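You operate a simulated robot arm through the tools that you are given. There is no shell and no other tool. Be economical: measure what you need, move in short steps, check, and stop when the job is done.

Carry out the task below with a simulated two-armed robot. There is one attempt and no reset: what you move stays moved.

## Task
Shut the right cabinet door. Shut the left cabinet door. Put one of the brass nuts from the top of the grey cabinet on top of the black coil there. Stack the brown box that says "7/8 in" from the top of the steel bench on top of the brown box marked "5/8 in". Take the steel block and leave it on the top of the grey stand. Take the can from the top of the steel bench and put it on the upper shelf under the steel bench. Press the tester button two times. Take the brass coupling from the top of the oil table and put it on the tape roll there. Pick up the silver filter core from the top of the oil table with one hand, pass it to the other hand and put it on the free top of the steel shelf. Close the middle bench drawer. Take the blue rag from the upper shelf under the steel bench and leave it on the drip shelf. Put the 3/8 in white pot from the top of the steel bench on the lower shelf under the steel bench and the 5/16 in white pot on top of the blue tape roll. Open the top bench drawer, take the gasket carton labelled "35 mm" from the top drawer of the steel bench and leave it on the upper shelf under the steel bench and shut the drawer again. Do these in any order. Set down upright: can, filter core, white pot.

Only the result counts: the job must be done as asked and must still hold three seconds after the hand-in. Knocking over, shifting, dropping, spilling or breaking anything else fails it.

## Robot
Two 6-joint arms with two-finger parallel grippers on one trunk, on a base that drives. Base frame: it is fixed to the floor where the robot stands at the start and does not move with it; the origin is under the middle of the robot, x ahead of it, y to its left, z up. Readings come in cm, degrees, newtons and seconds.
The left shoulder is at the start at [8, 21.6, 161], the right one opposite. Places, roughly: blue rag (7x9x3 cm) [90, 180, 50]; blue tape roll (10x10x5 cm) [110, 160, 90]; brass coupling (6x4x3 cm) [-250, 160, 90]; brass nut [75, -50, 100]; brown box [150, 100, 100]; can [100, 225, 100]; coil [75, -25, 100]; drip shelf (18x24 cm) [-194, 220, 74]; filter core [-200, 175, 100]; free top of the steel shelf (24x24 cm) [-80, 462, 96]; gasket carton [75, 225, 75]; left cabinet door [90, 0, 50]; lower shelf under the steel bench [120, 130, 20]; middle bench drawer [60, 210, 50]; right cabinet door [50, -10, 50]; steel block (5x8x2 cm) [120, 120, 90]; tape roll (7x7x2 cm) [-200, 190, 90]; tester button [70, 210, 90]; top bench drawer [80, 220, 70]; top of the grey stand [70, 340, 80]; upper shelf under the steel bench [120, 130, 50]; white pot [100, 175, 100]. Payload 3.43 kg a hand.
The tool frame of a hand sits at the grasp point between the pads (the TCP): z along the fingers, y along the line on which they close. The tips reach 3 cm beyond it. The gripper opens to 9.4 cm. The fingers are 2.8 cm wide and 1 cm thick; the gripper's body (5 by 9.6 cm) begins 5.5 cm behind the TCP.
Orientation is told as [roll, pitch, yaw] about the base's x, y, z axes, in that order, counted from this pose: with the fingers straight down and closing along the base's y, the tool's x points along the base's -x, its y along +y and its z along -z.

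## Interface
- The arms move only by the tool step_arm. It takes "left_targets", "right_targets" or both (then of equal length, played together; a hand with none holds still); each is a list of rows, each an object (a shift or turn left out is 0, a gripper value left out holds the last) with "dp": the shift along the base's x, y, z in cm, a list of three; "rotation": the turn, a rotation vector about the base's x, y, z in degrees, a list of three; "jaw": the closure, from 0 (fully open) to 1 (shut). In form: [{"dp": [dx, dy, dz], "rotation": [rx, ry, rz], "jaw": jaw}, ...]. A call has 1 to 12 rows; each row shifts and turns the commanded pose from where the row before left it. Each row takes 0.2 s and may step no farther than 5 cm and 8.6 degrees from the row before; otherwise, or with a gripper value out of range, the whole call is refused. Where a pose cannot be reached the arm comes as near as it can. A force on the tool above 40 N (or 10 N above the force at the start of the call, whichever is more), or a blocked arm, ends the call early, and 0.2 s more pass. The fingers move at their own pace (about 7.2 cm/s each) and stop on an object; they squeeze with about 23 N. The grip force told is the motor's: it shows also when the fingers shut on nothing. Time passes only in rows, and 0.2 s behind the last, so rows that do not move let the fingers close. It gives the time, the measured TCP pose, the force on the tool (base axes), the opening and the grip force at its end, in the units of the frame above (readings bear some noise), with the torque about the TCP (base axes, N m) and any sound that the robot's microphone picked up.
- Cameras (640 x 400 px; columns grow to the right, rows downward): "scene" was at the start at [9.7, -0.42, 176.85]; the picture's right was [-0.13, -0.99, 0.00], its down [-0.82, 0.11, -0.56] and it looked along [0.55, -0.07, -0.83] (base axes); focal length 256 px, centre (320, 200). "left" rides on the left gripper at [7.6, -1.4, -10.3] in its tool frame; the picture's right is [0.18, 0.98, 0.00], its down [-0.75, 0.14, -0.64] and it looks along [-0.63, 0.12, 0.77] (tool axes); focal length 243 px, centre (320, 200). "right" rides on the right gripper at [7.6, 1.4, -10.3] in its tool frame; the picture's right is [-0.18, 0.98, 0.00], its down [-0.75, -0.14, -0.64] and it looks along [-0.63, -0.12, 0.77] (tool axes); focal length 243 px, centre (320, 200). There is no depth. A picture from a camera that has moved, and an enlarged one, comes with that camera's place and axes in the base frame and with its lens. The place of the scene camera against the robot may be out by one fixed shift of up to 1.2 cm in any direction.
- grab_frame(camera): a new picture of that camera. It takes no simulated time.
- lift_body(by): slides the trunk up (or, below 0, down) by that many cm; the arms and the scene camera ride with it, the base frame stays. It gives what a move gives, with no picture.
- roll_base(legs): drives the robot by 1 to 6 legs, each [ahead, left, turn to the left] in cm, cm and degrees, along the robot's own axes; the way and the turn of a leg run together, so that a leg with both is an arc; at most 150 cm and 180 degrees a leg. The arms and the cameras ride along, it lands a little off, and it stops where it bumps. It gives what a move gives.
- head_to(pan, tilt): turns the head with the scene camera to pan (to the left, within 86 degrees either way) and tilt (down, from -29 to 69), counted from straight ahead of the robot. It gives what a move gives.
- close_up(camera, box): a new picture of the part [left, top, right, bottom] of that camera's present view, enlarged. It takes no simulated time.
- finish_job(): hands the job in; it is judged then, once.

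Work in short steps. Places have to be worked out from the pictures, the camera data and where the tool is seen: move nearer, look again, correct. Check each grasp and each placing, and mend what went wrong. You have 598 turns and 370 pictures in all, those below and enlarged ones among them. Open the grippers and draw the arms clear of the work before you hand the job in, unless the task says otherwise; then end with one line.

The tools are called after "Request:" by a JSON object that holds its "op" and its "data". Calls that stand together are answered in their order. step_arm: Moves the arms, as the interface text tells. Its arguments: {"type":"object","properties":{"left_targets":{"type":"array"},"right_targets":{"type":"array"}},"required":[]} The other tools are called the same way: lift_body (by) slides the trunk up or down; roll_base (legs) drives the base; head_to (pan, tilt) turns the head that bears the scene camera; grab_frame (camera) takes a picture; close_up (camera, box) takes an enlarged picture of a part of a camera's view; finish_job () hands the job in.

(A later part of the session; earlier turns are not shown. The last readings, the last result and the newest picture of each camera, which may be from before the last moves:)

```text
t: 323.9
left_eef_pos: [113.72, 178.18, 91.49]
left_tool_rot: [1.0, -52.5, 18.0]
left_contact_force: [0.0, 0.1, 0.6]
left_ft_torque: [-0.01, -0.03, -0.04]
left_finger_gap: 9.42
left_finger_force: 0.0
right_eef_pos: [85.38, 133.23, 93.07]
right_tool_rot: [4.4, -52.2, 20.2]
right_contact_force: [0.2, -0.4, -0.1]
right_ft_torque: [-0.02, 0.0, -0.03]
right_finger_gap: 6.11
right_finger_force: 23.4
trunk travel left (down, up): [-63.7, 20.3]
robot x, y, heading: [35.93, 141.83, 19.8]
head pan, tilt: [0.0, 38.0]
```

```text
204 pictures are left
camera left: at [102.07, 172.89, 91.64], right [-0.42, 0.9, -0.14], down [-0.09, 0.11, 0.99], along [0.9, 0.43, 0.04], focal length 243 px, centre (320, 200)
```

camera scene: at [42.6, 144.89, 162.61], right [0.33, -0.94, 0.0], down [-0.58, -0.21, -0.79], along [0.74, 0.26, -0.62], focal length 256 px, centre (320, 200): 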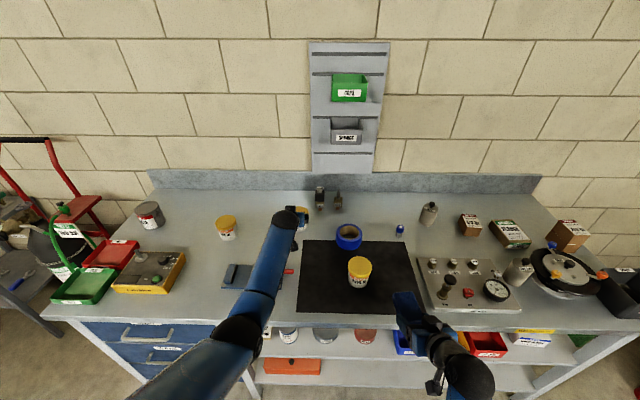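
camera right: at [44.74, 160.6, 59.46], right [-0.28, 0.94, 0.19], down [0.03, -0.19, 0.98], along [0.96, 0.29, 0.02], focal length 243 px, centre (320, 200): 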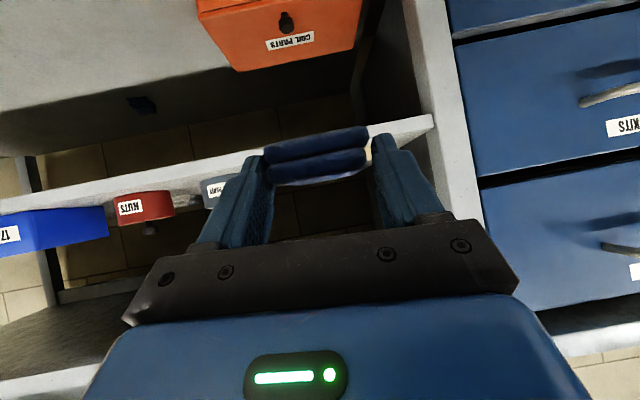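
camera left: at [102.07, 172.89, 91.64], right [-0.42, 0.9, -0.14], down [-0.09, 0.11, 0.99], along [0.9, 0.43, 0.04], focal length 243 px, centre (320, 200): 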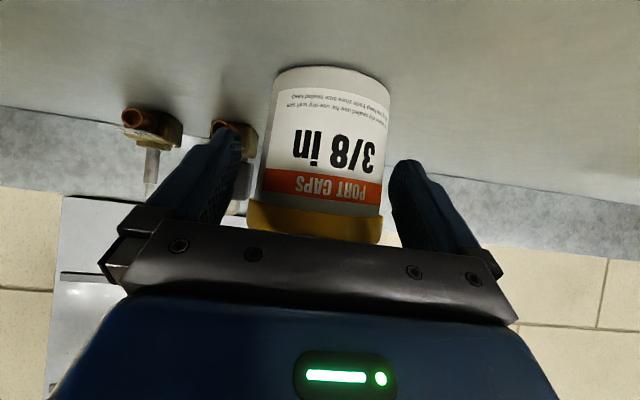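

Straddling well. I close on the pot.

Request:
{"op": "step_arm", "data": {"left_targets": [{"jaw": 0.3}, {"jaw": 1}, {"jaw": 1}, {"jaw": 1}]}}

Request:
{"op": "lift_body", "data": {"by": 3}}

Request:
{"op": "grab_frame", "data": {"camera": "left"}}

```text
t: 324.9
left_eef_pos: [113.9, 178.38, 91.22]
left_tool_rot: [1.1, -52.3, 18.1]
left_contact_force: [-0.2, -0.7, -0.2]
left_ft_torque: [-0.03, 0.02, 0.05]
left_finger_gap: 7.61
left_finger_force: 22.8
right_eef_pos: [85.69, 133.29, 92.96]
right_tool_rot: [4.3, -52.1, 20.1]
right_contact_force: [-0.1, -0.4, 0.1]
right_ft_torque: [-0.01, 0.01, 0.01]
right_finger_gap: 6.1
right_finger_force: 23.3
trunk travel left (down, up): [-63.7, 20.3]
robot x, y, heading: [35.92, 141.64, 19.3]
head pan, tilt: [0.0, 38.0]
```

```text
t: 325.7
left_eef_pos: [114.01, 178.42, 94.19]
left_tool_rot: [1.0, -52.2, 18.1]
left_contact_force: [-0.7, 0.1, -2.2]
left_ft_torque: [0.0, 0.0, 0.01]
left_finger_gap: 7.59
left_finger_force: 23.2
right_eef_pos: [85.62, 133.34, 95.96]
right_tool_rot: [4.3, -52.0, 20.2]
right_contact_force: [0.0, -0.3, -0.5]
right_ft_torque: [0.03, 0.02, -0.04]
right_finger_gap: 6.09
right_finger_force: 23.3
trunk travel left (down, up): [-66.7, 17.3]
robot x, y, heading: [35.8, 141.9, 19.4]
head pan, tilt: [0.0, 38.0]
```

```text
203 pictures are left
camera left: at [102.3, 172.98, 94.43], right [-0.42, 0.9, -0.14], down [-0.09, 0.11, 0.99], along [0.9, 0.43, 0.03], focal length 243 px, centre (320, 200)
```

left: 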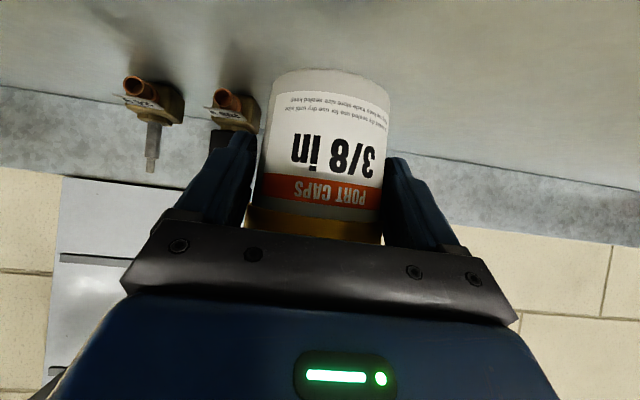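

Held. I lift 12 cm, back out, then bend the arm a little.

Request:
{"op": "lift_body", "data": {"by": 12}}

Request:
{"op": "roll_base", "data": {"legs": [[-75, 0, 0]]}}

Request:
{"op": "step_arm", "data": {"left_targets": [{"dp": [-0.5, -0.2, 0.6]}, {"dp": [-0.8, -0.3, 0.8]}, {"dp": [-2, -0.7, 0.8]}, {"dp": [-3, -1, 0]}, {"dp": [-3, -1, 0]}, {"dp": [-3, -1, 0]}]}}

Request:
{"op": "grab_frame", "data": {"camera": "scene"}}

```text
t: 327.2
left_eef_pos: [113.96, 178.37, 106.15]
left_tool_rot: [1.1, -52.4, 18.0]
left_contact_force: [0.1, -0.4, -2.7]
left_ft_torque: [-0.05, 0.01, 0.05]
left_finger_gap: 7.6
left_finger_force: 23.1
right_eef_pos: [85.64, 133.45, 107.9]
right_tool_rot: [4.3, -52.0, 20.2]
right_contact_force: [-0.3, 0.0, -0.4]
right_ft_torque: [0.04, 0.0, -0.01]
right_finger_gap: 6.11
right_finger_force: 23.0
trunk travel left (down, up): [-78.7, 5.3]
robot x, y, heading: [35.74, 141.63, 19.4]
head pan, tilt: [0.0, 38.0]
```

```text
t: 331.2
left_eef_pos: [43.42, 153.08, 106.29]
left_tool_rot: [1.0, -52.3, 17.8]
left_contact_force: [0.4, -0.4, -2.4]
left_ft_torque: [-0.01, 0.04, 0.01]
left_finger_gap: 7.58
left_finger_force: 23.2
right_eef_pos: [14.7, 108.3, 107.79]
right_tool_rot: [4.3, -52.0, 20.0]
right_contact_force: [-0.4, 0.6, -0.8]
right_ft_torque: [-0.01, 0.03, 0.01]
right_finger_gap: 6.11
right_finger_force: 23.2
trunk travel left (down, up): [-78.7, 5.3]
robot x, y, heading: [-35.3, 116.92, 19.3]
head pan, tilt: [0.0, 38.0]
```

```text
t: 332.6
left_eef_pos: [30.86, 148.77, 108.44]
left_tool_rot: [1.0, -52.4, 17.8]
left_contact_force: [-0.4, -0.5, -2.4]
left_ft_torque: [0.01, -0.02, 0.02]
left_finger_gap: 7.57
left_finger_force: 23.2
right_eef_pos: [14.62, 108.26, 107.92]
right_tool_rot: [4.3, -52.1, 19.9]
right_contact_force: [-0.1, -0.5, 0.4]
right_ft_torque: [-0.04, 0.04, 0.0]
right_finger_gap: 6.12
right_finger_force: 23.3
trunk travel left (down, up): [-78.7, 5.3]
robot x, y, heading: [-35.33, 117.16, 19.2]
head pan, tilt: [0.0, 38.0]
```

```text
202 pictures are left
camera scene: at [-24.53, 121.3, 174.03], right [0.33, -0.94, 0.0], down [-0.58, -0.2, -0.79], along [0.74, 0.26, -0.62], focal length 256 px, centre (320, 200)
```

scene: 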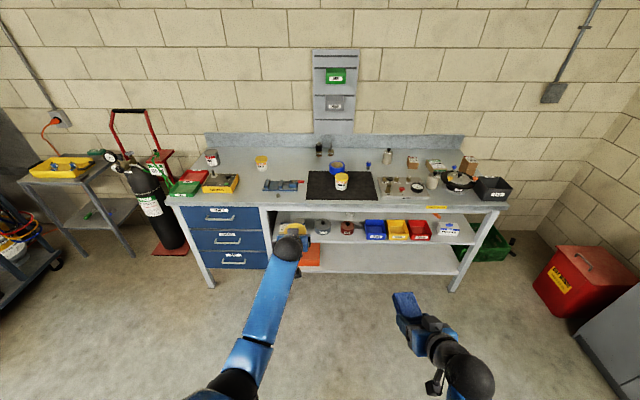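

Now to the lower shelf: strafe right 33, lower the trunk fully, and look.

Request:
{"op": "roll_base", "data": {"legs": [[0, -33.5, 0]]}}

Request:
{"op": "lift_body", "data": {"by": -40}}

Request:
{"op": "lift_body", "data": {"by": -36}}

Request:
{"op": "roll_base", "data": {"legs": [[28, 0, 0]]}}

Request:
{"op": "grab_frame", "data": {"camera": "scene"}}

Request:
{"op": "grab_frame", "data": {"camera": "left"}}

```text
t: 334.9
left_eef_pos: [41.95, 116.66, 108.32]
left_tool_rot: [0.8, -52.3, 17.5]
left_contact_force: [0.1, 0.5, -3.1]
left_ft_torque: [-0.03, -0.01, -0.05]
left_finger_gap: 7.59
left_finger_force: 22.7
right_eef_pos: [25.38, 76.34, 107.93]
right_tool_rot: [4.2, -52.0, 19.6]
right_contact_force: [-0.2, 0.5, -0.1]
right_ft_torque: [-0.01, 0.02, 0.01]
right_finger_gap: 6.1
right_finger_force: 22.7
trunk travel left (down, up): [-78.7, 5.3]
robot x, y, heading: [-24.16, 85.24, 18.7]
head pan, tilt: [0.0, 38.0]
```

```text
t: 338.7
left_eef_pos: [42.07, 116.5, 68.28]
left_tool_rot: [1.0, -52.3, 17.3]
left_contact_force: [1.1, 0.3, -2.1]
left_ft_torque: [0.03, 0.04, 0.01]
left_finger_gap: 7.52
left_finger_force: 23.4
right_eef_pos: [25.38, 76.06, 68.0]
right_tool_rot: [4.4, -52.0, 19.3]
right_contact_force: [0.3, -0.7, -1.2]
right_ft_torque: [-0.04, 0.0, -0.03]
right_finger_gap: 6.09
right_finger_force: 22.7
trunk travel left (down, up): [-38.7, 45.3]
robot x, y, heading: [-24.56, 85.3, 18.8]
head pan, tilt: [0.0, 38.0]
```

```text
t: 342.2
left_eef_pos: [42.16, 116.54, 32.41]
left_tool_rot: [1.0, -52.2, 17.3]
left_contact_force: [-0.3, 1.3, -1.7]
left_ft_torque: [0.0, 0.03, 0.03]
left_finger_gap: 7.49
left_finger_force: 23.0
right_eef_pos: [25.56, 75.87, 31.88]
right_tool_rot: [4.4, -52.0, 19.3]
right_contact_force: [0.4, 0.3, 0.1]
right_ft_torque: [0.0, 0.04, 0.02]
right_finger_gap: 6.1
right_finger_force: 23.1
trunk travel left (down, up): [-2.7, 81.3]
robot x, y, heading: [-24.0, 85.05, 18.5]
head pan, tilt: [0.0, 38.0]
```

```text
t: 344.1
left_eef_pos: [68.63, 125.17, 32.35]
left_tool_rot: [1.1, -52.4, 17.1]
left_contact_force: [0.4, -0.1, -2.4]
left_ft_torque: [-0.05, 0.04, -0.02]
left_finger_gap: 7.5
left_finger_force: 23.8
right_eef_pos: [51.98, 84.77, 31.88]
right_tool_rot: [4.3, -52.0, 19.2]
right_contact_force: [-0.7, -0.7, 0.7]
right_ft_torque: [-0.01, -0.02, 0.02]
right_finger_gap: 6.07
right_finger_force: 23.2
trunk travel left (down, up): [-2.7, 81.3]
robot x, y, heading: [2.38, 94.47, 18.6]
head pan, tilt: [0.0, 38.0]
```

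```text
201 pictures are left
camera scene: at [13.06, 98.3, 98.01], right [0.32, -0.95, 0.0], down [-0.58, -0.2, -0.79], along [0.75, 0.25, -0.62], focal length 256 px, centre (320, 200)
```

scene: 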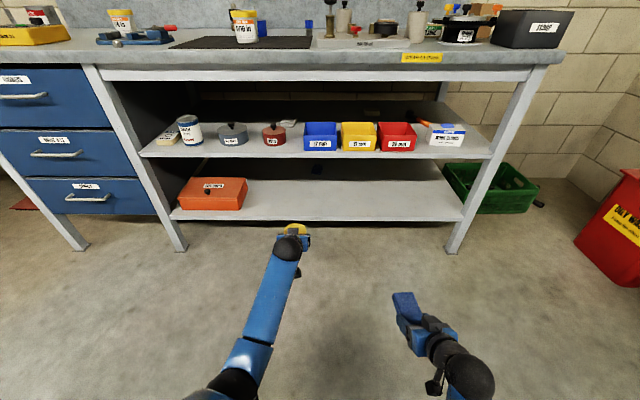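

```text
200 pictures are left
camera left: at [56.84, 119.99, 32.52], right [-0.41, 0.9, -0.13], down [-0.09, 0.11, 0.99], along [0.91, 0.42, 0.03], focal length 243 px, centre (320, 200)
```

left: 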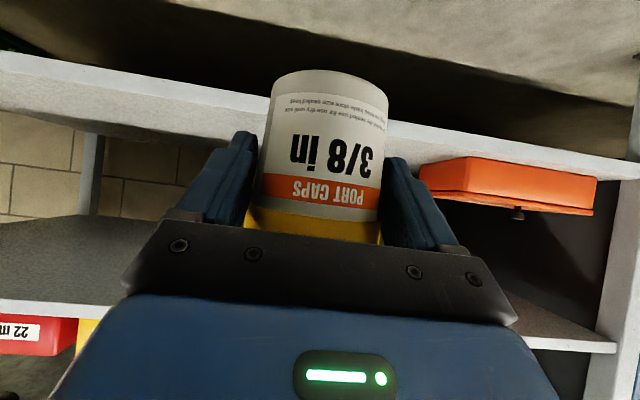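

The lower shelf top is at z≈27. I raise 1.8 cm for clearance and approach.

Request:
{"op": "lift_body", "data": {"by": 2}}

Request:
{"op": "roll_base", "data": {"legs": [[14, 0, 0]]}}

Request:
{"op": "grab_frame", "data": {"camera": "left"}}

Request:
{"op": "close_up", "data": {"camera": "scene", "box": [200, 100, 440, 270]}}

```text
t: 344.8
left_eef_pos: [68.64, 125.28, 34.35]
left_tool_rot: [1.1, -52.3, 17.1]
left_contact_force: [0.3, 0.3, -2.2]
left_ft_torque: [0.0, 0.01, 0.0]
left_finger_gap: 7.49
left_finger_force: 23.3
right_eef_pos: [51.91, 84.81, 33.82]
right_tool_rot: [4.5, -52.0, 19.3]
right_contact_force: [0.1, 0.0, -1.2]
right_ft_torque: [0.01, 0.01, 0.0]
right_finger_gap: 6.1
right_finger_force: 23.4
trunk travel left (down, up): [-4.7, 79.3]
robot x, y, heading: [2.21, 93.9, 18.4]
head pan, tilt: [0.0, 38.0]
```

```text
t: 346.1
left_eef_pos: [81.75, 129.68, 34.38]
left_tool_rot: [1.0, -52.3, 17.3]
left_contact_force: [0.1, 0.4, -2.5]
left_ft_torque: [-0.01, 0.05, 0.03]
left_finger_gap: 7.48
left_finger_force: 22.9
right_eef_pos: [65.09, 89.36, 33.9]
right_tool_rot: [4.5, -52.0, 19.3]
right_contact_force: [-0.2, 0.5, -1.0]
right_ft_torque: [0.02, -0.02, -0.02]
right_finger_gap: 6.12
right_finger_force: 22.9
trunk travel left (down, up): [-4.7, 79.3]
robot x, y, heading: [15.55, 98.53, 18.5]
head pan, tilt: [0.0, 38.0]
```

```text
199 pictures are left
camera left: at [69.96, 124.46, 34.5], right [-0.41, 0.9, -0.13], down [-0.08, 0.11, 0.99], along [0.91, 0.42, 0.03], focal length 243 px, centre (320, 200)
```

left: 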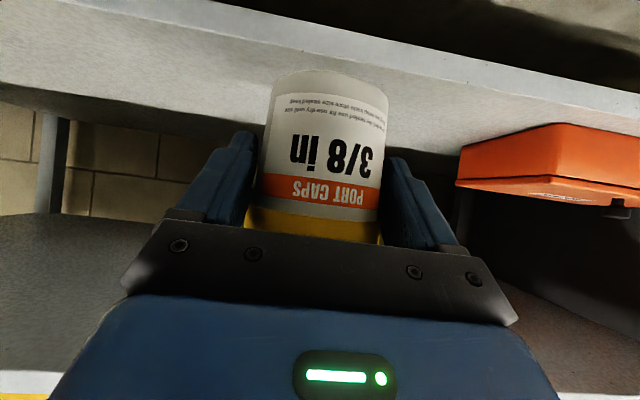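

```text
2.35 times, centred on (320, 185) of scene
camera zoom: at [26.23, 102.74, 100.01], right [0.32, -0.95, 0.0], down [-0.58, -0.2, -0.79], along [0.75, 0.25, -0.62], focal length 604 px, centre (320, 235)
```

zoom: 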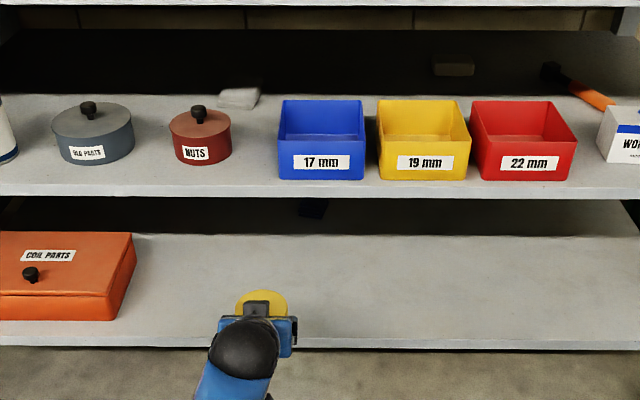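

Correction: the shelf's front edge is at z≈22.7. There's ample clearance, so I move 15 cm in.

Request:
{"op": "roll_base", "data": {"legs": [[15, 0, 0]]}}

Request:
{"op": "lift_body", "data": {"by": -4.5}}

Request:
{"op": "grab_frame", "data": {"camera": "left"}}

```text
t: 347.5
left_eef_pos: [96.1, 134.54, 34.3]
left_tool_rot: [1.1, -52.3, 17.2]
left_contact_force: [0.5, 0.6, -2.2]
left_ft_torque: [0.01, 0.04, -0.01]
left_finger_gap: 7.49
left_finger_force: 22.7
right_eef_pos: [79.3, 94.1, 33.85]
right_tool_rot: [4.4, -52.0, 19.4]
right_contact_force: [0.1, -0.6, -0.7]
right_ft_torque: [-0.02, 0.03, -0.03]
right_finger_gap: 6.1
right_finger_force: 22.8
trunk travel left (down, up): [-4.7, 79.3]
robot x, y, heading: [29.29, 103.03, 18.8]
head pan, tilt: [0.0, 38.0]
```

```text
t: 348.4
left_eef_pos: [95.97, 134.65, 29.86]
left_tool_rot: [1.1, -52.3, 17.2]
left_contact_force: [0.9, 0.3, -2.3]
left_ft_torque: [-0.01, 0.02, 0.0]
left_finger_gap: 7.5
left_finger_force: 23.3
right_eef_pos: [79.37, 94.16, 29.47]
right_tool_rot: [4.3, -52.0, 19.4]
right_contact_force: [-0.3, -0.2, -0.9]
right_ft_torque: [0.0, 0.01, -0.01]
right_finger_gap: 6.1
right_finger_force: 23.2
trunk travel left (down, up): [-0.2, 83.8]
robot x, y, heading: [29.57, 103.53, 18.7]
head pan, tilt: [0.0, 38.0]
```

```text
197 pictures are left
camera left: at [84.19, 129.31, 30.02], right [-0.41, 0.9, -0.13], down [-0.09, 0.11, 0.99], along [0.91, 0.42, 0.03], focal length 243 px, centre (320, 200)
```

left: 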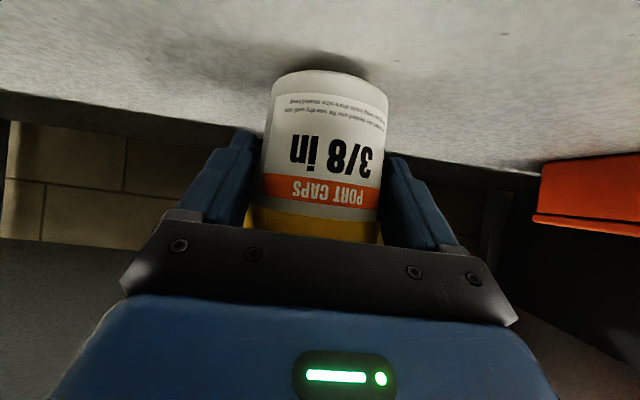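

Close to the shelf surface. I lower with small arm steps to contact.

Request:
{"op": "step_arm", "data": {"left_targets": [{"dp": [0, 0, -0.5]}, {"dp": [0, 0, -0.5]}]}}

Request:
{"op": "step_arm", "data": {"left_targets": [{"dp": [0, 0, -0.4]}, {"dp": [0, 0, -0.4]}]}}

```text
t: 349.0
left_eef_pos: [95.97, 134.52, 28.73]
left_tool_rot: [1.0, -52.3, 17.3]
left_contact_force: [0.6, 0.3, -1.7]
left_ft_torque: [0.0, 0.05, 0.01]
left_finger_gap: 7.48
left_finger_force: 23.2
right_eef_pos: [79.37, 94.11, 29.49]
right_tool_rot: [4.2, -51.9, 19.3]
right_contact_force: [-1.0, -0.3, -1.5]
right_ft_torque: [-0.02, -0.01, 0.01]
right_finger_gap: 6.09
right_finger_force: 22.7
trunk travel left (down, up): [-0.2, 83.8]
robot x, y, heading: [29.76, 103.51, 18.6]
head pan, tilt: [0.0, 38.0]
```

```text
t: 349.6
left_eef_pos: [95.95, 134.71, 28.3]
left_tool_rot: [1.0, -52.6, 17.3]
left_contact_force: [-0.8, -0.9, 6.1]
left_ft_torque: [-0.04, 0.2, -0.05]
left_finger_gap: 7.46
left_finger_force: 22.6
right_eef_pos: [79.33, 94.21, 29.41]
right_tool_rot: [4.3, -52.1, 19.5]
right_contact_force: [-0.1, 0.5, 0.3]
right_ft_torque: [-0.02, 0.02, 0.0]
right_finger_gap: 6.13
right_finger_force: 23.0
trunk travel left (down, up): [-0.2, 83.8]
robot x, y, heading: [29.88, 103.42, 18.6]
head pan, tilt: [0.0, 38.0]
```

Contact. I release and back out straight.

Request:
{"op": "step_arm", "data": {"left_targets": [{"jaw": 0.15}, {"jaw": 0.08}, {"jaw": 0.02}, {"jaw": 0.02}]}}

Request:
{"op": "roll_base", "data": {"legs": [[-25, 0, 0]]}}

Request:
{"op": "grab_frame", "data": {"camera": "left"}}

```text
t: 350.6
left_eef_pos: [95.86, 134.64, 28.02]
left_tool_rot: [1.0, -52.2, 17.3]
left_contact_force: [0.8, 0.5, 0.2]
left_ft_torque: [0.03, 0.0, 0.0]
left_finger_gap: 9.2
left_finger_force: 0.0
right_eef_pos: [79.37, 94.08, 29.38]
right_tool_rot: [4.4, -52.0, 19.4]
right_contact_force: [0.9, 0.6, -0.6]
right_ft_torque: [0.0, 0.03, -0.03]
right_finger_gap: 6.09
right_finger_force: 22.9
trunk travel left (down, up): [-0.2, 83.8]
robot x, y, heading: [29.79, 103.39, 18.5]
head pan, tilt: [0.0, 38.0]
```

```text
t: 352.4
left_eef_pos: [72.39, 126.69, 28.01]
left_tool_rot: [1.0, -52.2, 17.3]
left_contact_force: [0.2, 0.7, -0.4]
left_ft_torque: [0.0, 0.01, 0.02]
left_finger_gap: 9.21
left_finger_force: 0.1
right_eef_pos: [55.78, 86.21, 29.41]
right_tool_rot: [4.2, -52.0, 19.4]
right_contact_force: [0.8, 0.4, -1.1]
right_ft_torque: [0.02, 0.02, 0.04]
right_finger_gap: 6.11
right_finger_force: 23.1
trunk travel left (down, up): [-0.2, 83.8]
robot x, y, heading: [5.98, 95.65, 18.5]
head pan, tilt: [0.0, 38.0]
```

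```text
196 pictures are left
camera left: at [60.47, 121.36, 28.21], right [-0.41, 0.9, -0.14], down [-0.09, 0.11, 0.99], along [0.91, 0.42, 0.03], focal length 243 px, centre (320, 200)
```

left: 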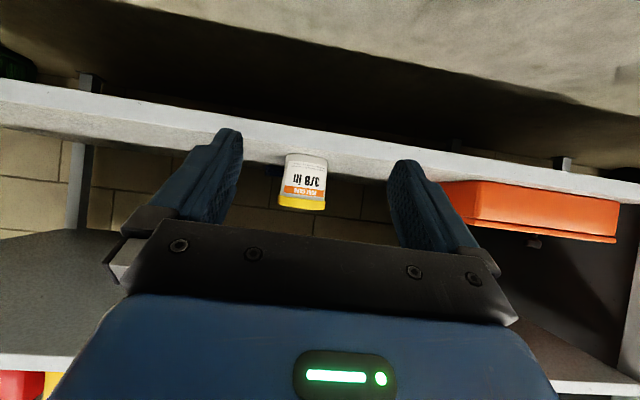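

Upright on the lower shelf. Now the 5/16 pot: I raise the trunk and line up with it.

Request:
{"op": "lift_body", "data": {"by": 40}}

Request:
{"op": "lift_body", "data": {"by": 34}}

Request:
{"op": "roll_base", "data": {"legs": [[0, 14, 0.5], [12, 0, 0]]}}

Request:
{"op": "grab_frame", "data": {"camera": "left"}}

Request:
{"op": "grab_frame", "data": {"camera": "scene"}}

```text
t: 356.2
left_eef_pos: [72.26, 126.53, 68.09]
left_tool_rot: [1.1, -52.3, 17.2]
left_contact_force: [0.1, -0.8, 0.0]
left_ft_torque: [-0.01, -0.01, 0.01]
left_finger_gap: 9.19
left_finger_force: 0.0
right_eef_pos: [55.72, 86.17, 69.31]
right_tool_rot: [4.4, -52.0, 19.3]
right_contact_force: [-0.8, 0.3, -0.6]
right_ft_torque: [-0.05, 0.02, 0.0]
right_finger_gap: 6.09
right_finger_force: 23.5
trunk travel left (down, up): [-40.2, 43.8]
robot x, y, heading: [5.76, 95.31, 18.2]
head pan, tilt: [0.0, 38.0]
```

```text
t: 359.6
left_eef_pos: [72.34, 126.61, 102.07]
left_tool_rot: [1.0, -52.3, 17.2]
left_contact_force: [0.1, 0.5, -1.0]
left_ft_torque: [0.03, -0.04, 0.0]
left_finger_gap: 9.19
left_finger_force: 0.1
right_eef_pos: [55.63, 86.02, 103.43]
right_tool_rot: [4.4, -52.0, 19.3]
right_contact_force: [0.0, 0.2, -1.1]
right_ft_torque: [-0.02, 0.02, 0.02]
right_finger_gap: 6.1
right_finger_force: 22.5
trunk travel left (down, up): [-74.2, 9.8]
robot x, y, heading: [6.21, 95.34, 18.6]
head pan, tilt: [0.0, 38.0]
```

```text
t: 361.7
left_eef_pos: [78.44, 144.09, 102.25]
left_tool_rot: [1.0, -52.5, 17.6]
left_contact_force: [-1.2, 0.1, -0.5]
left_ft_torque: [-0.02, -0.01, -0.03]
left_finger_gap: 9.22
left_finger_force: 0.0
right_eef_pos: [62.1, 103.37, 103.53]
right_tool_rot: [4.3, -52.3, 19.7]
right_contact_force: [-0.7, -0.7, -0.6]
right_ft_torque: [0.01, -0.04, -0.03]
right_finger_gap: 6.12
right_finger_force: 23.4
trunk travel left (down, up): [-74.2, 9.8]
robot x, y, heading: [12.44, 112.28, 18.8]
head pan, tilt: [0.0, 38.0]
```

```text
195 pictures are left
camera left: at [66.67, 138.66, 102.39], right [-0.42, 0.9, -0.14], down [-0.09, 0.11, 0.99], along [0.9, 0.42, 0.04], focal length 243 px, centre (320, 200)
```

left: 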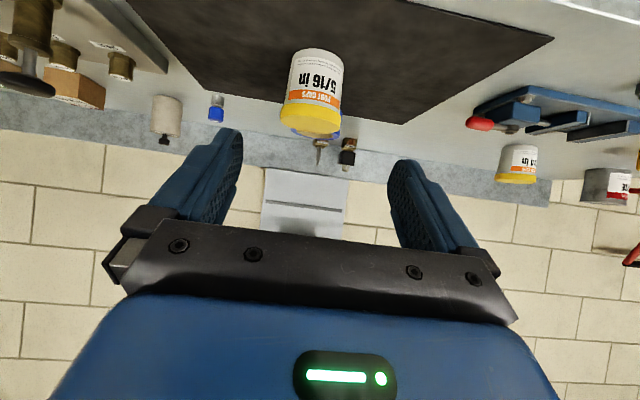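

```text
194 pictures are left
camera scene: at [22.89, 116.59, 169.57], right [0.32, -0.95, 0.0], down [-0.58, -0.2, -0.79], along [0.75, 0.26, -0.61], focal length 256 px, centre (320, 200)
```

scene: 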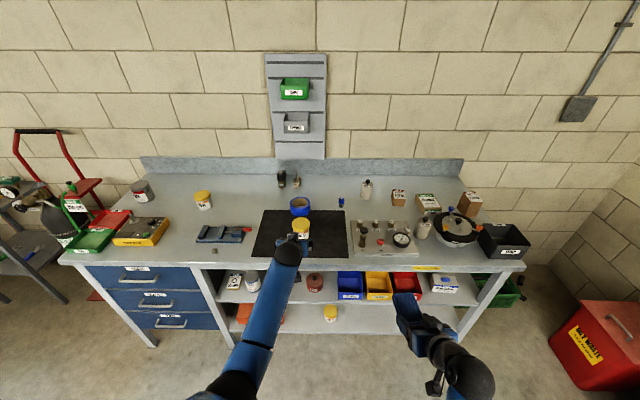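

The pot is dead ahead. I drive 10.5 forward and descend diagonally onto it.

Request:
{"op": "roll_base", "data": {"legs": [[10.5, 0, 0]]}}

Request:
{"op": "step_arm", "data": {"left_targets": [{"dp": [1.5, 0.4, -1.8], "jaw": 0}, {"dp": [1.5, 0.4, -1.8]}, {"dp": [1.5, 0.4, -1.8]}]}}

Request:
{"op": "grab_frame", "data": {"camera": "left"}}

```text
t: 362.9
left_eef_pos: [88.18, 147.1, 102.43]
left_tool_rot: [1.1, -52.6, 17.4]
left_contact_force: [-0.4, 0.2, 0.7]
left_ft_torque: [-0.04, 0.01, -0.01]
left_finger_gap: 9.21
left_finger_force: 0.0
right_eef_pos: [71.71, 106.55, 103.7]
right_tool_rot: [4.3, -52.3, 19.5]
right_contact_force: [-0.4, -0.1, -1.0]
right_ft_torque: [-0.02, 0.04, -0.01]
right_finger_gap: 6.09
right_finger_force: 23.3
trunk travel left (down, up): [-74.2, 9.8]
robot x, y, heading: [22.63, 115.83, 18.8]
head pan, tilt: [0.0, 38.0]
```

```text
t: 363.7
left_eef_pos: [93.4, 148.71, 96.47]
left_tool_rot: [1.1, -52.1, 17.3]
left_contact_force: [0.6, 0.2, -0.3]
left_ft_torque: [0.0, -0.02, 0.03]
left_finger_gap: 9.37
left_finger_force: 0.1
right_eef_pos: [72.23, 106.78, 103.27]
right_tool_rot: [4.4, -51.9, 19.6]
right_contact_force: [-0.2, -0.2, -1.0]
right_ft_torque: [-0.01, 0.01, 0.01]
right_finger_gap: 6.12
right_finger_force: 22.5
trunk travel left (down, up): [-74.2, 9.8]
robot x, y, heading: [22.14, 115.9, 18.8]
head pan, tilt: [0.0, 38.0]
```

```text
193 pictures are left
camera left: at [81.6, 143.29, 96.6], right [-0.42, 0.9, -0.13], down [-0.08, 0.11, 0.99], along [0.91, 0.42, 0.03], focal length 243 px, centre (320, 200)
```

left: 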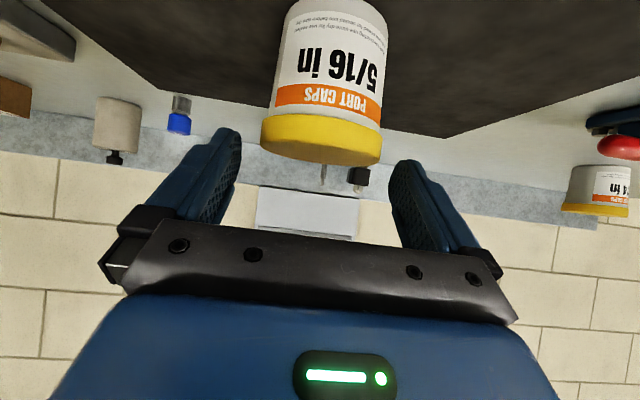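

Centred; I continue down 5 cm and 2 cm forward, then close.

Request:
{"op": "step_arm", "data": {"left_targets": [{"dp": [0.6, 0.2, -1.8]}, {"dp": [0.6, 0.2, -1.8]}, {"dp": [0.6, 0.2, -1.5]}, {"jaw": 0.3}, {"jaw": 1}, {"jaw": 1}, {"jaw": 1}]}}

Request:
{"op": "grab_frame", "data": {"camera": "left"}}

```text
t: 365.3
left_eef_pos: [95.07, 149.23, 91.4]
left_tool_rot: [1.0, -52.2, 17.4]
left_contact_force: [0.0, 0.3, 0.0]
left_ft_torque: [-0.03, 0.04, 0.0]
left_finger_gap: 7.54
left_finger_force: 23.1
right_eef_pos: [72.23, 106.73, 103.37]
right_tool_rot: [4.4, -52.1, 19.6]
right_contact_force: [0.7, 0.2, -1.7]
right_ft_torque: [-0.01, 0.02, 0.01]
right_finger_gap: 6.09
right_finger_force: 22.7
trunk travel left (down, up): [-74.2, 9.8]
robot x, y, heading: [22.54, 115.67, 18.8]
head pan, tilt: [0.0, 38.0]
```

```text
192 pictures are left
camera left: at [83.26, 143.83, 91.61], right [-0.42, 0.9, -0.13], down [-0.09, 0.11, 0.99], along [0.91, 0.42, 0.03], focal length 243 px, centre (320, 200)
```

left: 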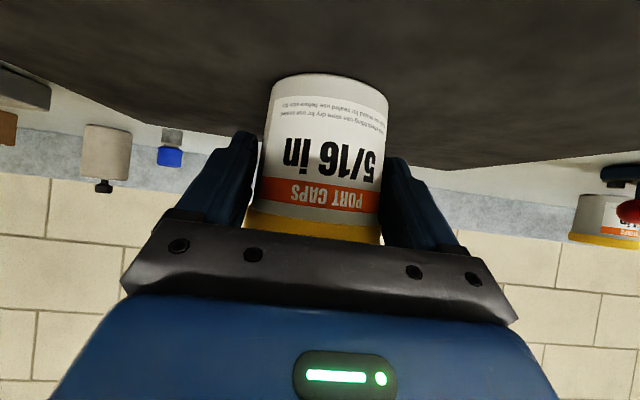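

Gripped. I lift 9 cm and look toward the tape roll.

Request:
{"op": "lift_body", "data": {"by": 9.5}}

Request:
{"op": "close_up", "data": {"camera": "scene", "box": [220, 150, 380, 270]}}

Request:
{"op": "grab_frame", "data": {"camera": "left"}}

```text
t: 366.6
left_eef_pos: [95.02, 149.17, 100.87]
left_tool_rot: [1.1, -52.3, 17.5]
left_contact_force: [0.3, -0.3, -1.9]
left_ft_torque: [-0.01, 0.02, -0.01]
left_finger_gap: 7.5
left_finger_force: 22.9
right_eef_pos: [72.3, 106.72, 112.82]
right_tool_rot: [4.4, -52.0, 19.5]
right_contact_force: [0.1, 0.8, -0.1]
right_ft_torque: [0.0, -0.01, 0.02]
right_finger_gap: 6.11
right_finger_force: 23.0
trunk travel left (down, up): [-83.7, 0.3]
robot x, y, heading: [22.67, 115.56, 18.7]
head pan, tilt: [0.0, 38.0]
```

```text
3.33 times, centred on (300, 210) of scene
camera zoom: at [33.34, 120.03, 179.01], right [0.32, -0.95, 0.0], down [-0.58, -0.2, -0.79], along [0.75, 0.25, -0.62], focal length 855 px, centre (387, 167)
```

zoom: 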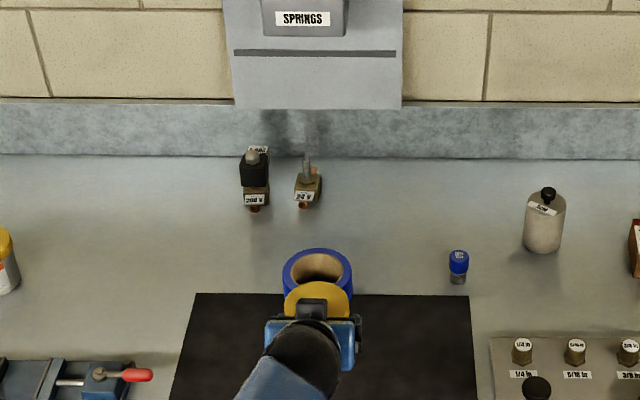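

```text
190 pictures are left
camera left: at [83.27, 143.83, 101.11], right [-0.42, 0.9, -0.13], down [-0.09, 0.11, 0.99], along [0.91, 0.42, 0.03], focal length 243 px, centre (320, 200)
```

left: 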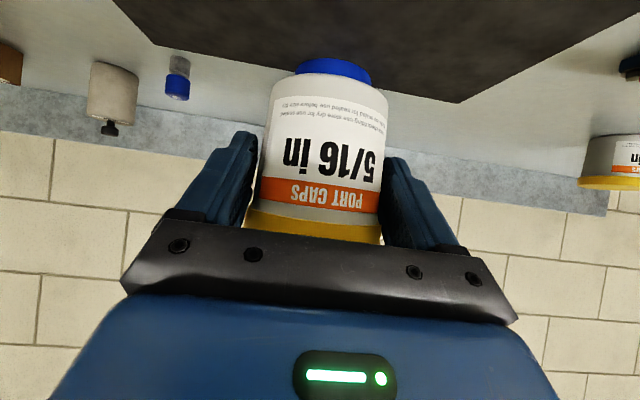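

Tape roll centre ≈(113.2,157.1), top z≈91. I drive forward 18.3 and left 1.7 to hang the pot over it.

Request:
{"op": "roll_base", "data": {"legs": [[18.3, 1.7, 0]]}}

Request:
{"op": "step_arm", "data": {"left_targets": [{}, {}]}}

Request:
{"op": "grab_frame", "data": {"camera": "left"}}

Request:
{"op": "close_up", "data": {"camera": "scene", "box": [220, 170, 380, 290]}}

```text
t: 368.1
left_eef_pos: [111.08, 156.47, 101.21]
left_tool_rot: [1.2, -52.6, 17.4]
left_contact_force: [-1.2, 0.5, -2.2]
left_ft_torque: [0.0, 0.04, 0.0]
left_finger_gap: 7.51
left_finger_force: 23.0
right_eef_pos: [88.29, 113.93, 113.05]
right_tool_rot: [4.4, -52.1, 19.6]
right_contact_force: [-0.5, -0.3, -0.5]
right_ft_torque: [-0.01, -0.02, 0.0]
right_finger_gap: 6.11
right_finger_force: 23.6
trunk travel left (down, up): [-83.7, 0.3]
robot x, y, heading: [38.73, 123.2, 18.9]
head pan, tilt: [0.0, 38.0]
```

```text
t: 368.7
left_eef_pos: [111.31, 156.5, 100.99]
left_tool_rot: [1.0, -52.4, 17.4]
left_contact_force: [-0.6, -0.9, -1.9]
left_ft_torque: [0.02, 0.04, -0.01]
left_finger_gap: 7.47
left_finger_force: 23.2
right_eef_pos: [88.48, 114.08, 112.87]
right_tool_rot: [4.4, -52.0, 19.6]
right_contact_force: [0.4, 1.1, -0.1]
right_ft_torque: [0.01, -0.01, 0.0]
right_finger_gap: 6.11
right_finger_force: 22.6
trunk travel left (down, up): [-83.7, 0.3]
robot x, y, heading: [38.87, 123.37, 19.0]
head pan, tilt: [0.0, 38.0]
```

```text
189 pictures are left
camera left: at [99.52, 151.19, 101.19], right [-0.42, 0.9, -0.13], down [-0.09, 0.11, 0.99], along [0.91, 0.42, 0.03], focal length 243 px, centre (320, 200)
```

left: 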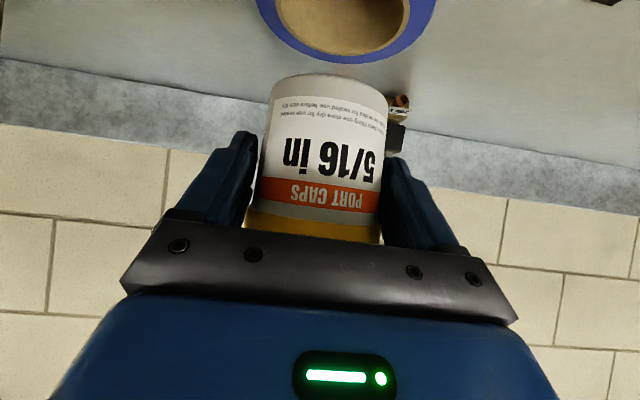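

```text
3.33 times, centred on (300, 230) of scene
camera zoom: at [49.52, 127.33, 179.04], right [0.32, -0.95, 0.0], down [-0.58, -0.2, -0.79], along [0.75, 0.26, -0.61], focal length 855 px, centre (387, 100)
```

zoom: 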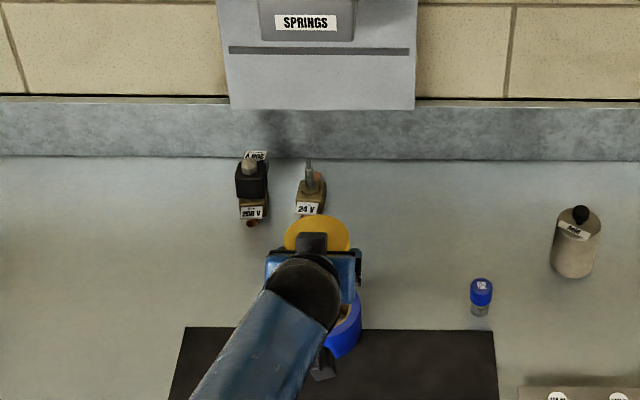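

I zoom on the tape roll's rim to check that the pot base can't drop into its hole.

Request:
{"op": "close_up", "data": {"camera": "left", "box": [230, 0, 460, 120]}}

```text
2.78 times, centred on (345, 60) of left
camera zoom: at [99.52, 151.19, 101.19], right [-0.42, 0.9, -0.13], down [-0.09, 0.11, 0.99], along [0.91, 0.42, 0.03], focal length 675 px, centre (250, 590)
```

zoom: 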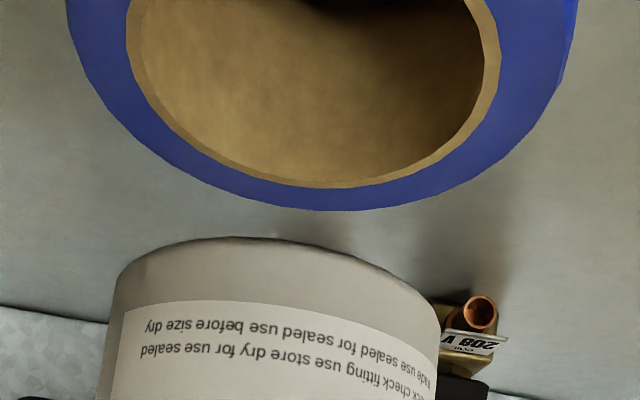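

The hole (~6.5 cm) is smaller than the pot base (~6.9 cm), so it will rest on the rim if centred. I shift 0.7 cm left and lower.

Request:
{"op": "step_arm", "data": {"left_targets": [{"dp": [-0.2, 0.65, 0]}, {}]}}

Request:
{"op": "lift_body", "data": {"by": -3.8}}

Request:
{"op": "grab_frame", "data": {"camera": "left"}}

```text
t: 369.3
left_eef_pos: [111.18, 157.25, 100.91]
left_tool_rot: [1.0, -52.4, 17.5]
left_contact_force: [0.3, 1.1, -2.1]
left_ft_torque: [-0.01, 0.05, 0.04]
left_finger_gap: 7.48
left_finger_force: 22.9
right_eef_pos: [88.67, 114.25, 112.81]
right_tool_rot: [4.3, -52.1, 19.7]
right_contact_force: [-0.4, -0.1, -0.9]
right_ft_torque: [0.01, 0.01, -0.01]
right_finger_gap: 6.11
right_finger_force: 23.2
trunk travel left (down, up): [-83.7, 0.3]
robot x, y, heading: [39.05, 122.77, 18.9]
head pan, tilt: [0.0, 38.0]
```

```text
t: 370.1
left_eef_pos: [111.19, 157.11, 97.06]
left_tool_rot: [1.1, -52.2, 17.4]
left_contact_force: [0.1, -0.2, -2.3]
left_ft_torque: [-0.01, 0.02, 0.04]
left_finger_gap: 7.49
left_finger_force: 22.8
right_eef_pos: [88.6, 114.21, 108.97]
right_tool_rot: [4.3, -52.0, 19.6]
right_contact_force: [0.2, 0.6, 0.6]
right_ft_torque: [-0.01, 0.01, -0.01]
right_finger_gap: 6.12
right_finger_force: 23.1
trunk travel left (down, up): [-79.9, 4.1]
robot x, y, heading: [39.07, 123.07, 19.1]
head pan, tilt: [0.0, 38.0]
```

```text
186 pictures are left
camera left: at [99.44, 151.92, 97.29], right [-0.42, 0.9, -0.13], down [-0.09, 0.11, 0.99], along [0.91, 0.42, 0.03], focal length 243 px, centre (320, 200)
```

left: 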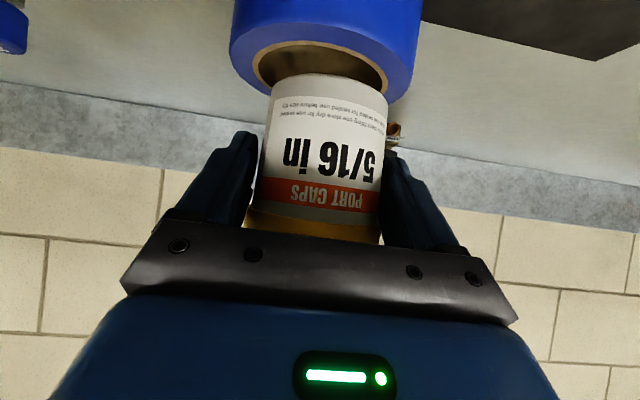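

Laterally aligned; the pot seems ~1 cm too far forward. I correct and check again.

Request:
{"op": "step_arm", "data": {"left_targets": [{"dp": [-0.8, -0.4, 0]}, {}]}}

Request:
{"op": "lift_body", "data": {"by": -0.7}}

Request:
{"op": "close_up", "data": {"camera": "left", "box": [210, 10, 440, 160]}}

```text
t: 370.7
left_eef_pos: [110.19, 156.84, 97.12]
left_tool_rot: [1.1, -52.2, 17.4]
left_contact_force: [0.0, -0.2, -2.9]
left_ft_torque: [-0.02, 0.04, -0.01]
left_finger_gap: 7.49
left_finger_force: 23.0
right_eef_pos: [88.65, 114.2, 109.11]
right_tool_rot: [4.4, -52.0, 19.6]
right_contact_force: [-0.5, 1.2, -0.3]
right_ft_torque: [-0.01, 0.02, 0.0]
right_finger_gap: 6.1
right_finger_force: 23.0
trunk travel left (down, up): [-79.9, 4.1]
robot x, y, heading: [38.92, 123.18, 19.2]
head pan, tilt: [0.0, 38.0]
```

```text
t: 371.3
left_eef_pos: [110.28, 156.87, 96.28]
left_tool_rot: [1.2, -52.3, 17.3]
left_contact_force: [0.6, 1.1, -2.8]
left_ft_torque: [0.0, 0.03, 0.02]
left_finger_gap: 7.5
left_finger_force: 22.9
right_eef_pos: [88.56, 114.28, 108.27]
right_tool_rot: [4.4, -51.9, 19.6]
right_contact_force: [0.0, 0.7, 0.0]
right_ft_torque: [-0.05, 0.06, 0.04]
right_finger_gap: 6.11
right_finger_force: 22.5
trunk travel left (down, up): [-79.2, 4.8]
robot x, y, heading: [38.97, 123.38, 19.1]
head pan, tilt: [0.0, 38.0]
```

```text
2.67 times, centred on (325, 85) of left
camera zoom: at [98.59, 151.56, 96.55], right [-0.42, 0.9, -0.13], down [-0.08, 0.11, 0.99], along [0.91, 0.42, 0.03], focal length 647 px, centre (307, 507)
```

zoom: 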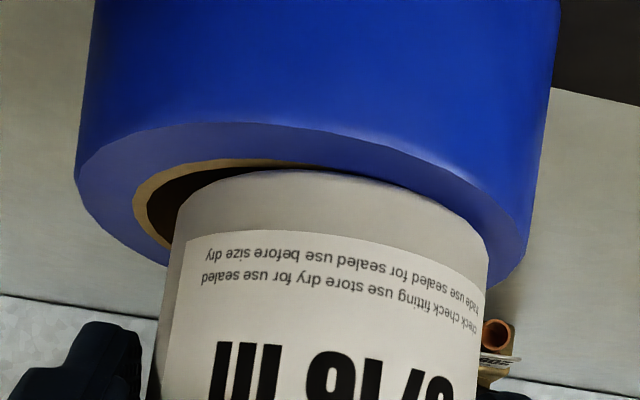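

The base and hole are nearly the same size, so I'll rest it deliberately offset by ~1.4 cm for stable support: shift 0.7 cm further left, then lower to contact.

Request:
{"op": "step_arm", "data": {"left_targets": [{"dp": [-0.25, 0.7, 0]}, {}]}}

Request:
{"op": "lift_body", "data": {"by": -0.4}}

Request:
{"op": "lift_body", "data": {"by": -0.4}}

Request:
{"op": "close_up", "data": {"camera": "left", "box": [210, 10, 440, 160]}}

```text
t: 371.9
left_eef_pos: [110.18, 157.66, 96.2]
left_tool_rot: [1.1, -52.3, 17.6]
left_contact_force: [1.4, -0.7, -2.0]
left_ft_torque: [-0.01, 0.05, -0.01]
left_finger_gap: 7.49
left_finger_force: 22.9
right_eef_pos: [88.56, 114.16, 108.52]
right_tool_rot: [4.4, -51.9, 19.5]
right_contact_force: [-0.1, -0.1, -1.2]
right_ft_torque: [-0.01, 0.02, 0.01]
right_finger_gap: 6.11
right_finger_force: 23.5
trunk travel left (down, up): [-79.2, 4.8]
robot x, y, heading: [39.34, 123.13, 18.9]
head pan, tilt: [0.0, 38.0]
```

```text
t: 372.4
left_eef_pos: [110.11, 157.65, 96.13]
left_tool_rot: [1.0, -52.4, 17.5]
left_contact_force: [-0.3, 0.1, 6.1]
left_ft_torque: [-0.04, 0.09, -0.01]
left_finger_gap: 7.47
left_finger_force: 22.6
right_eef_pos: [88.56, 114.17, 107.99]
right_tool_rot: [4.4, -52.0, 19.6]
right_contact_force: [-1.0, 1.0, -0.5]
right_ft_torque: [-0.01, 0.06, 0.0]
right_finger_gap: 6.09
right_finger_force: 22.7
trunk travel left (down, up): [-78.8, 5.2]
robot x, y, heading: [38.98, 122.87, 18.7]
head pan, tilt: [0.0, 38.0]
```

```text
t: 372.9
left_eef_pos: [109.85, 157.54, 95.78]
left_tool_rot: [1.0, -52.5, 17.5]
left_contact_force: [-2.6, -0.4, 10.5]
left_ft_torque: [0.03, 0.0, -0.04]
left_finger_gap: 7.28
left_finger_force: 23.4
right_eef_pos: [88.51, 114.02, 107.53]
right_tool_rot: [4.4, -52.0, 19.6]
right_contact_force: [0.1, 0.7, -0.7]
right_ft_torque: [0.0, 0.01, 0.03]
right_finger_gap: 6.1
right_finger_force: 23.1
trunk travel left (down, up): [-78.4, 5.6]
robot x, y, heading: [38.78, 122.98, 18.8]
head pan, tilt: [0.0, 38.0]
```

```text
2.67 times, centred on (325, 85) of left
camera zoom: at [98.19, 152.23, 95.95], right [-0.42, 0.9, -0.14], down [-0.09, 0.11, 0.99], along [0.91, 0.42, 0.04], focal length 647 px, centre (307, 507)
```

zoom: 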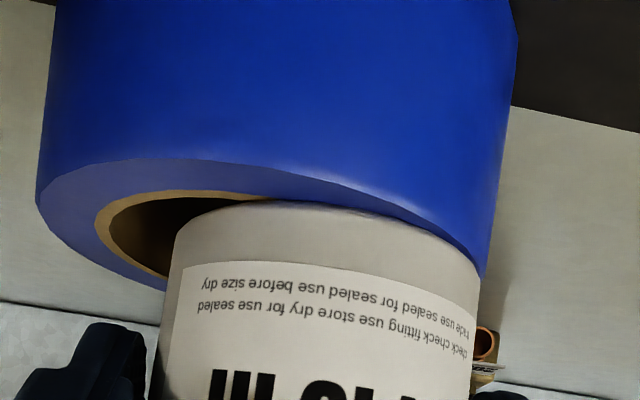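

Contact on the rim with a ~1.4 cm offset. I release gently and back out.

Request:
{"op": "step_arm", "data": {"left_targets": [{"jaw": 0.18}, {"jaw": 0.12}, {"jaw": 0.05}, {"jaw": 0.02}]}}

Request:
{"op": "grab_frame", "data": {"camera": "left"}}

```text
t: 373.9
left_eef_pos: [110.15, 157.71, 95.55]
left_tool_rot: [1.1, -52.2, 17.5]
left_contact_force: [0.2, 1.2, -0.5]
left_ft_torque: [0.01, -0.01, 0.01]
left_finger_gap: 9.2
left_finger_force: 0.0
right_eef_pos: [88.65, 114.28, 107.54]
right_tool_rot: [4.5, -51.8, 19.6]
right_contact_force: [-0.5, -1.1, -0.1]
right_ft_torque: [-0.03, 0.06, 0.02]
right_finger_gap: 6.09
right_finger_force: 22.7
trunk travel left (down, up): [-78.4, 5.6]
robot x, y, heading: [39.2, 122.97, 19.0]
head pan, tilt: [0.0, 38.0]
```

```text
183 pictures are left
camera left: at [98.32, 152.29, 95.73], right [-0.42, 0.9, -0.13], down [-0.09, 0.11, 0.99], along [0.91, 0.42, 0.03], focal length 243 px, centre (320, 200)
```

left: 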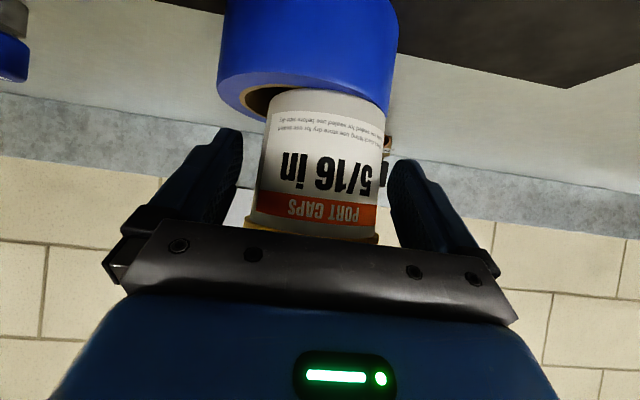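

It stands upright on the roll. I back straight out.

Request:
{"op": "roll_base", "data": {"legs": [[-30, 0, 0]]}}

Request:
{"op": "grab_frame", "data": {"camera": "left"}}

Request:
{"op": "close_up", "data": {"camera": "scene", "box": [100, 100, 480, 300]}}

```text
t: 376.0
left_eef_pos: [82.3, 148.25, 95.44]
left_tool_rot: [1.0, -52.2, 17.6]
left_contact_force: [-0.8, 0.7, -0.1]
left_ft_torque: [-0.02, -0.02, -0.04]
left_finger_gap: 9.22
left_finger_force: 0.0
right_eef_pos: [60.98, 104.77, 107.46]
right_tool_rot: [4.4, -51.7, 19.7]
right_contact_force: [1.0, -0.5, -0.4]
right_ft_torque: [-0.01, 0.0, -0.01]
right_finger_gap: 6.1
right_finger_force: 23.1
trunk travel left (down, up): [-78.4, 5.6]
robot x, y, heading: [11.21, 113.52, 19.0]
head pan, tilt: [0.0, 38.0]
```

```text
182 pictures are left
camera left: at [70.52, 142.93, 95.62], right [-0.42, 0.9, -0.13], down [-0.08, 0.11, 0.99], along [0.9, 0.43, 0.03], focal length 243 px, centre (320, 200)
```

left: 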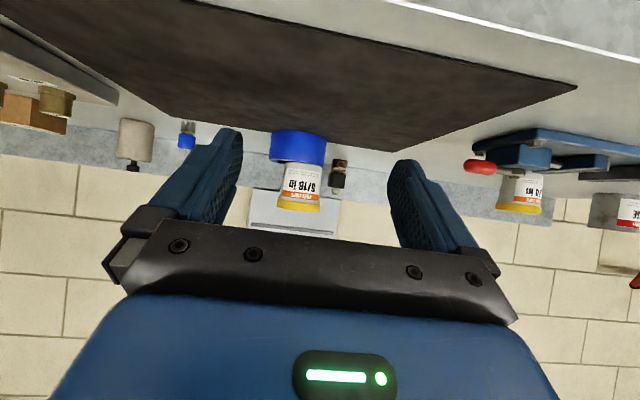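

```text
1.68 times, centred on (290, 200) of scene
camera zoom: at [22.17, 117.97, 173.68], right [0.33, -0.94, 0.0], down [-0.58, -0.2, -0.79], along [0.74, 0.26, -0.62], focal length 432 px, centre (370, 200)
```

zoom: 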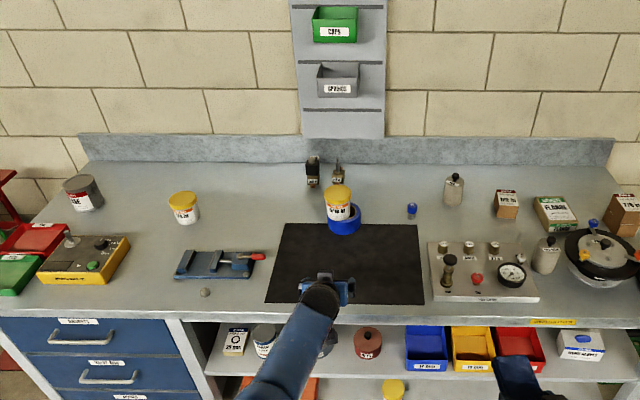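

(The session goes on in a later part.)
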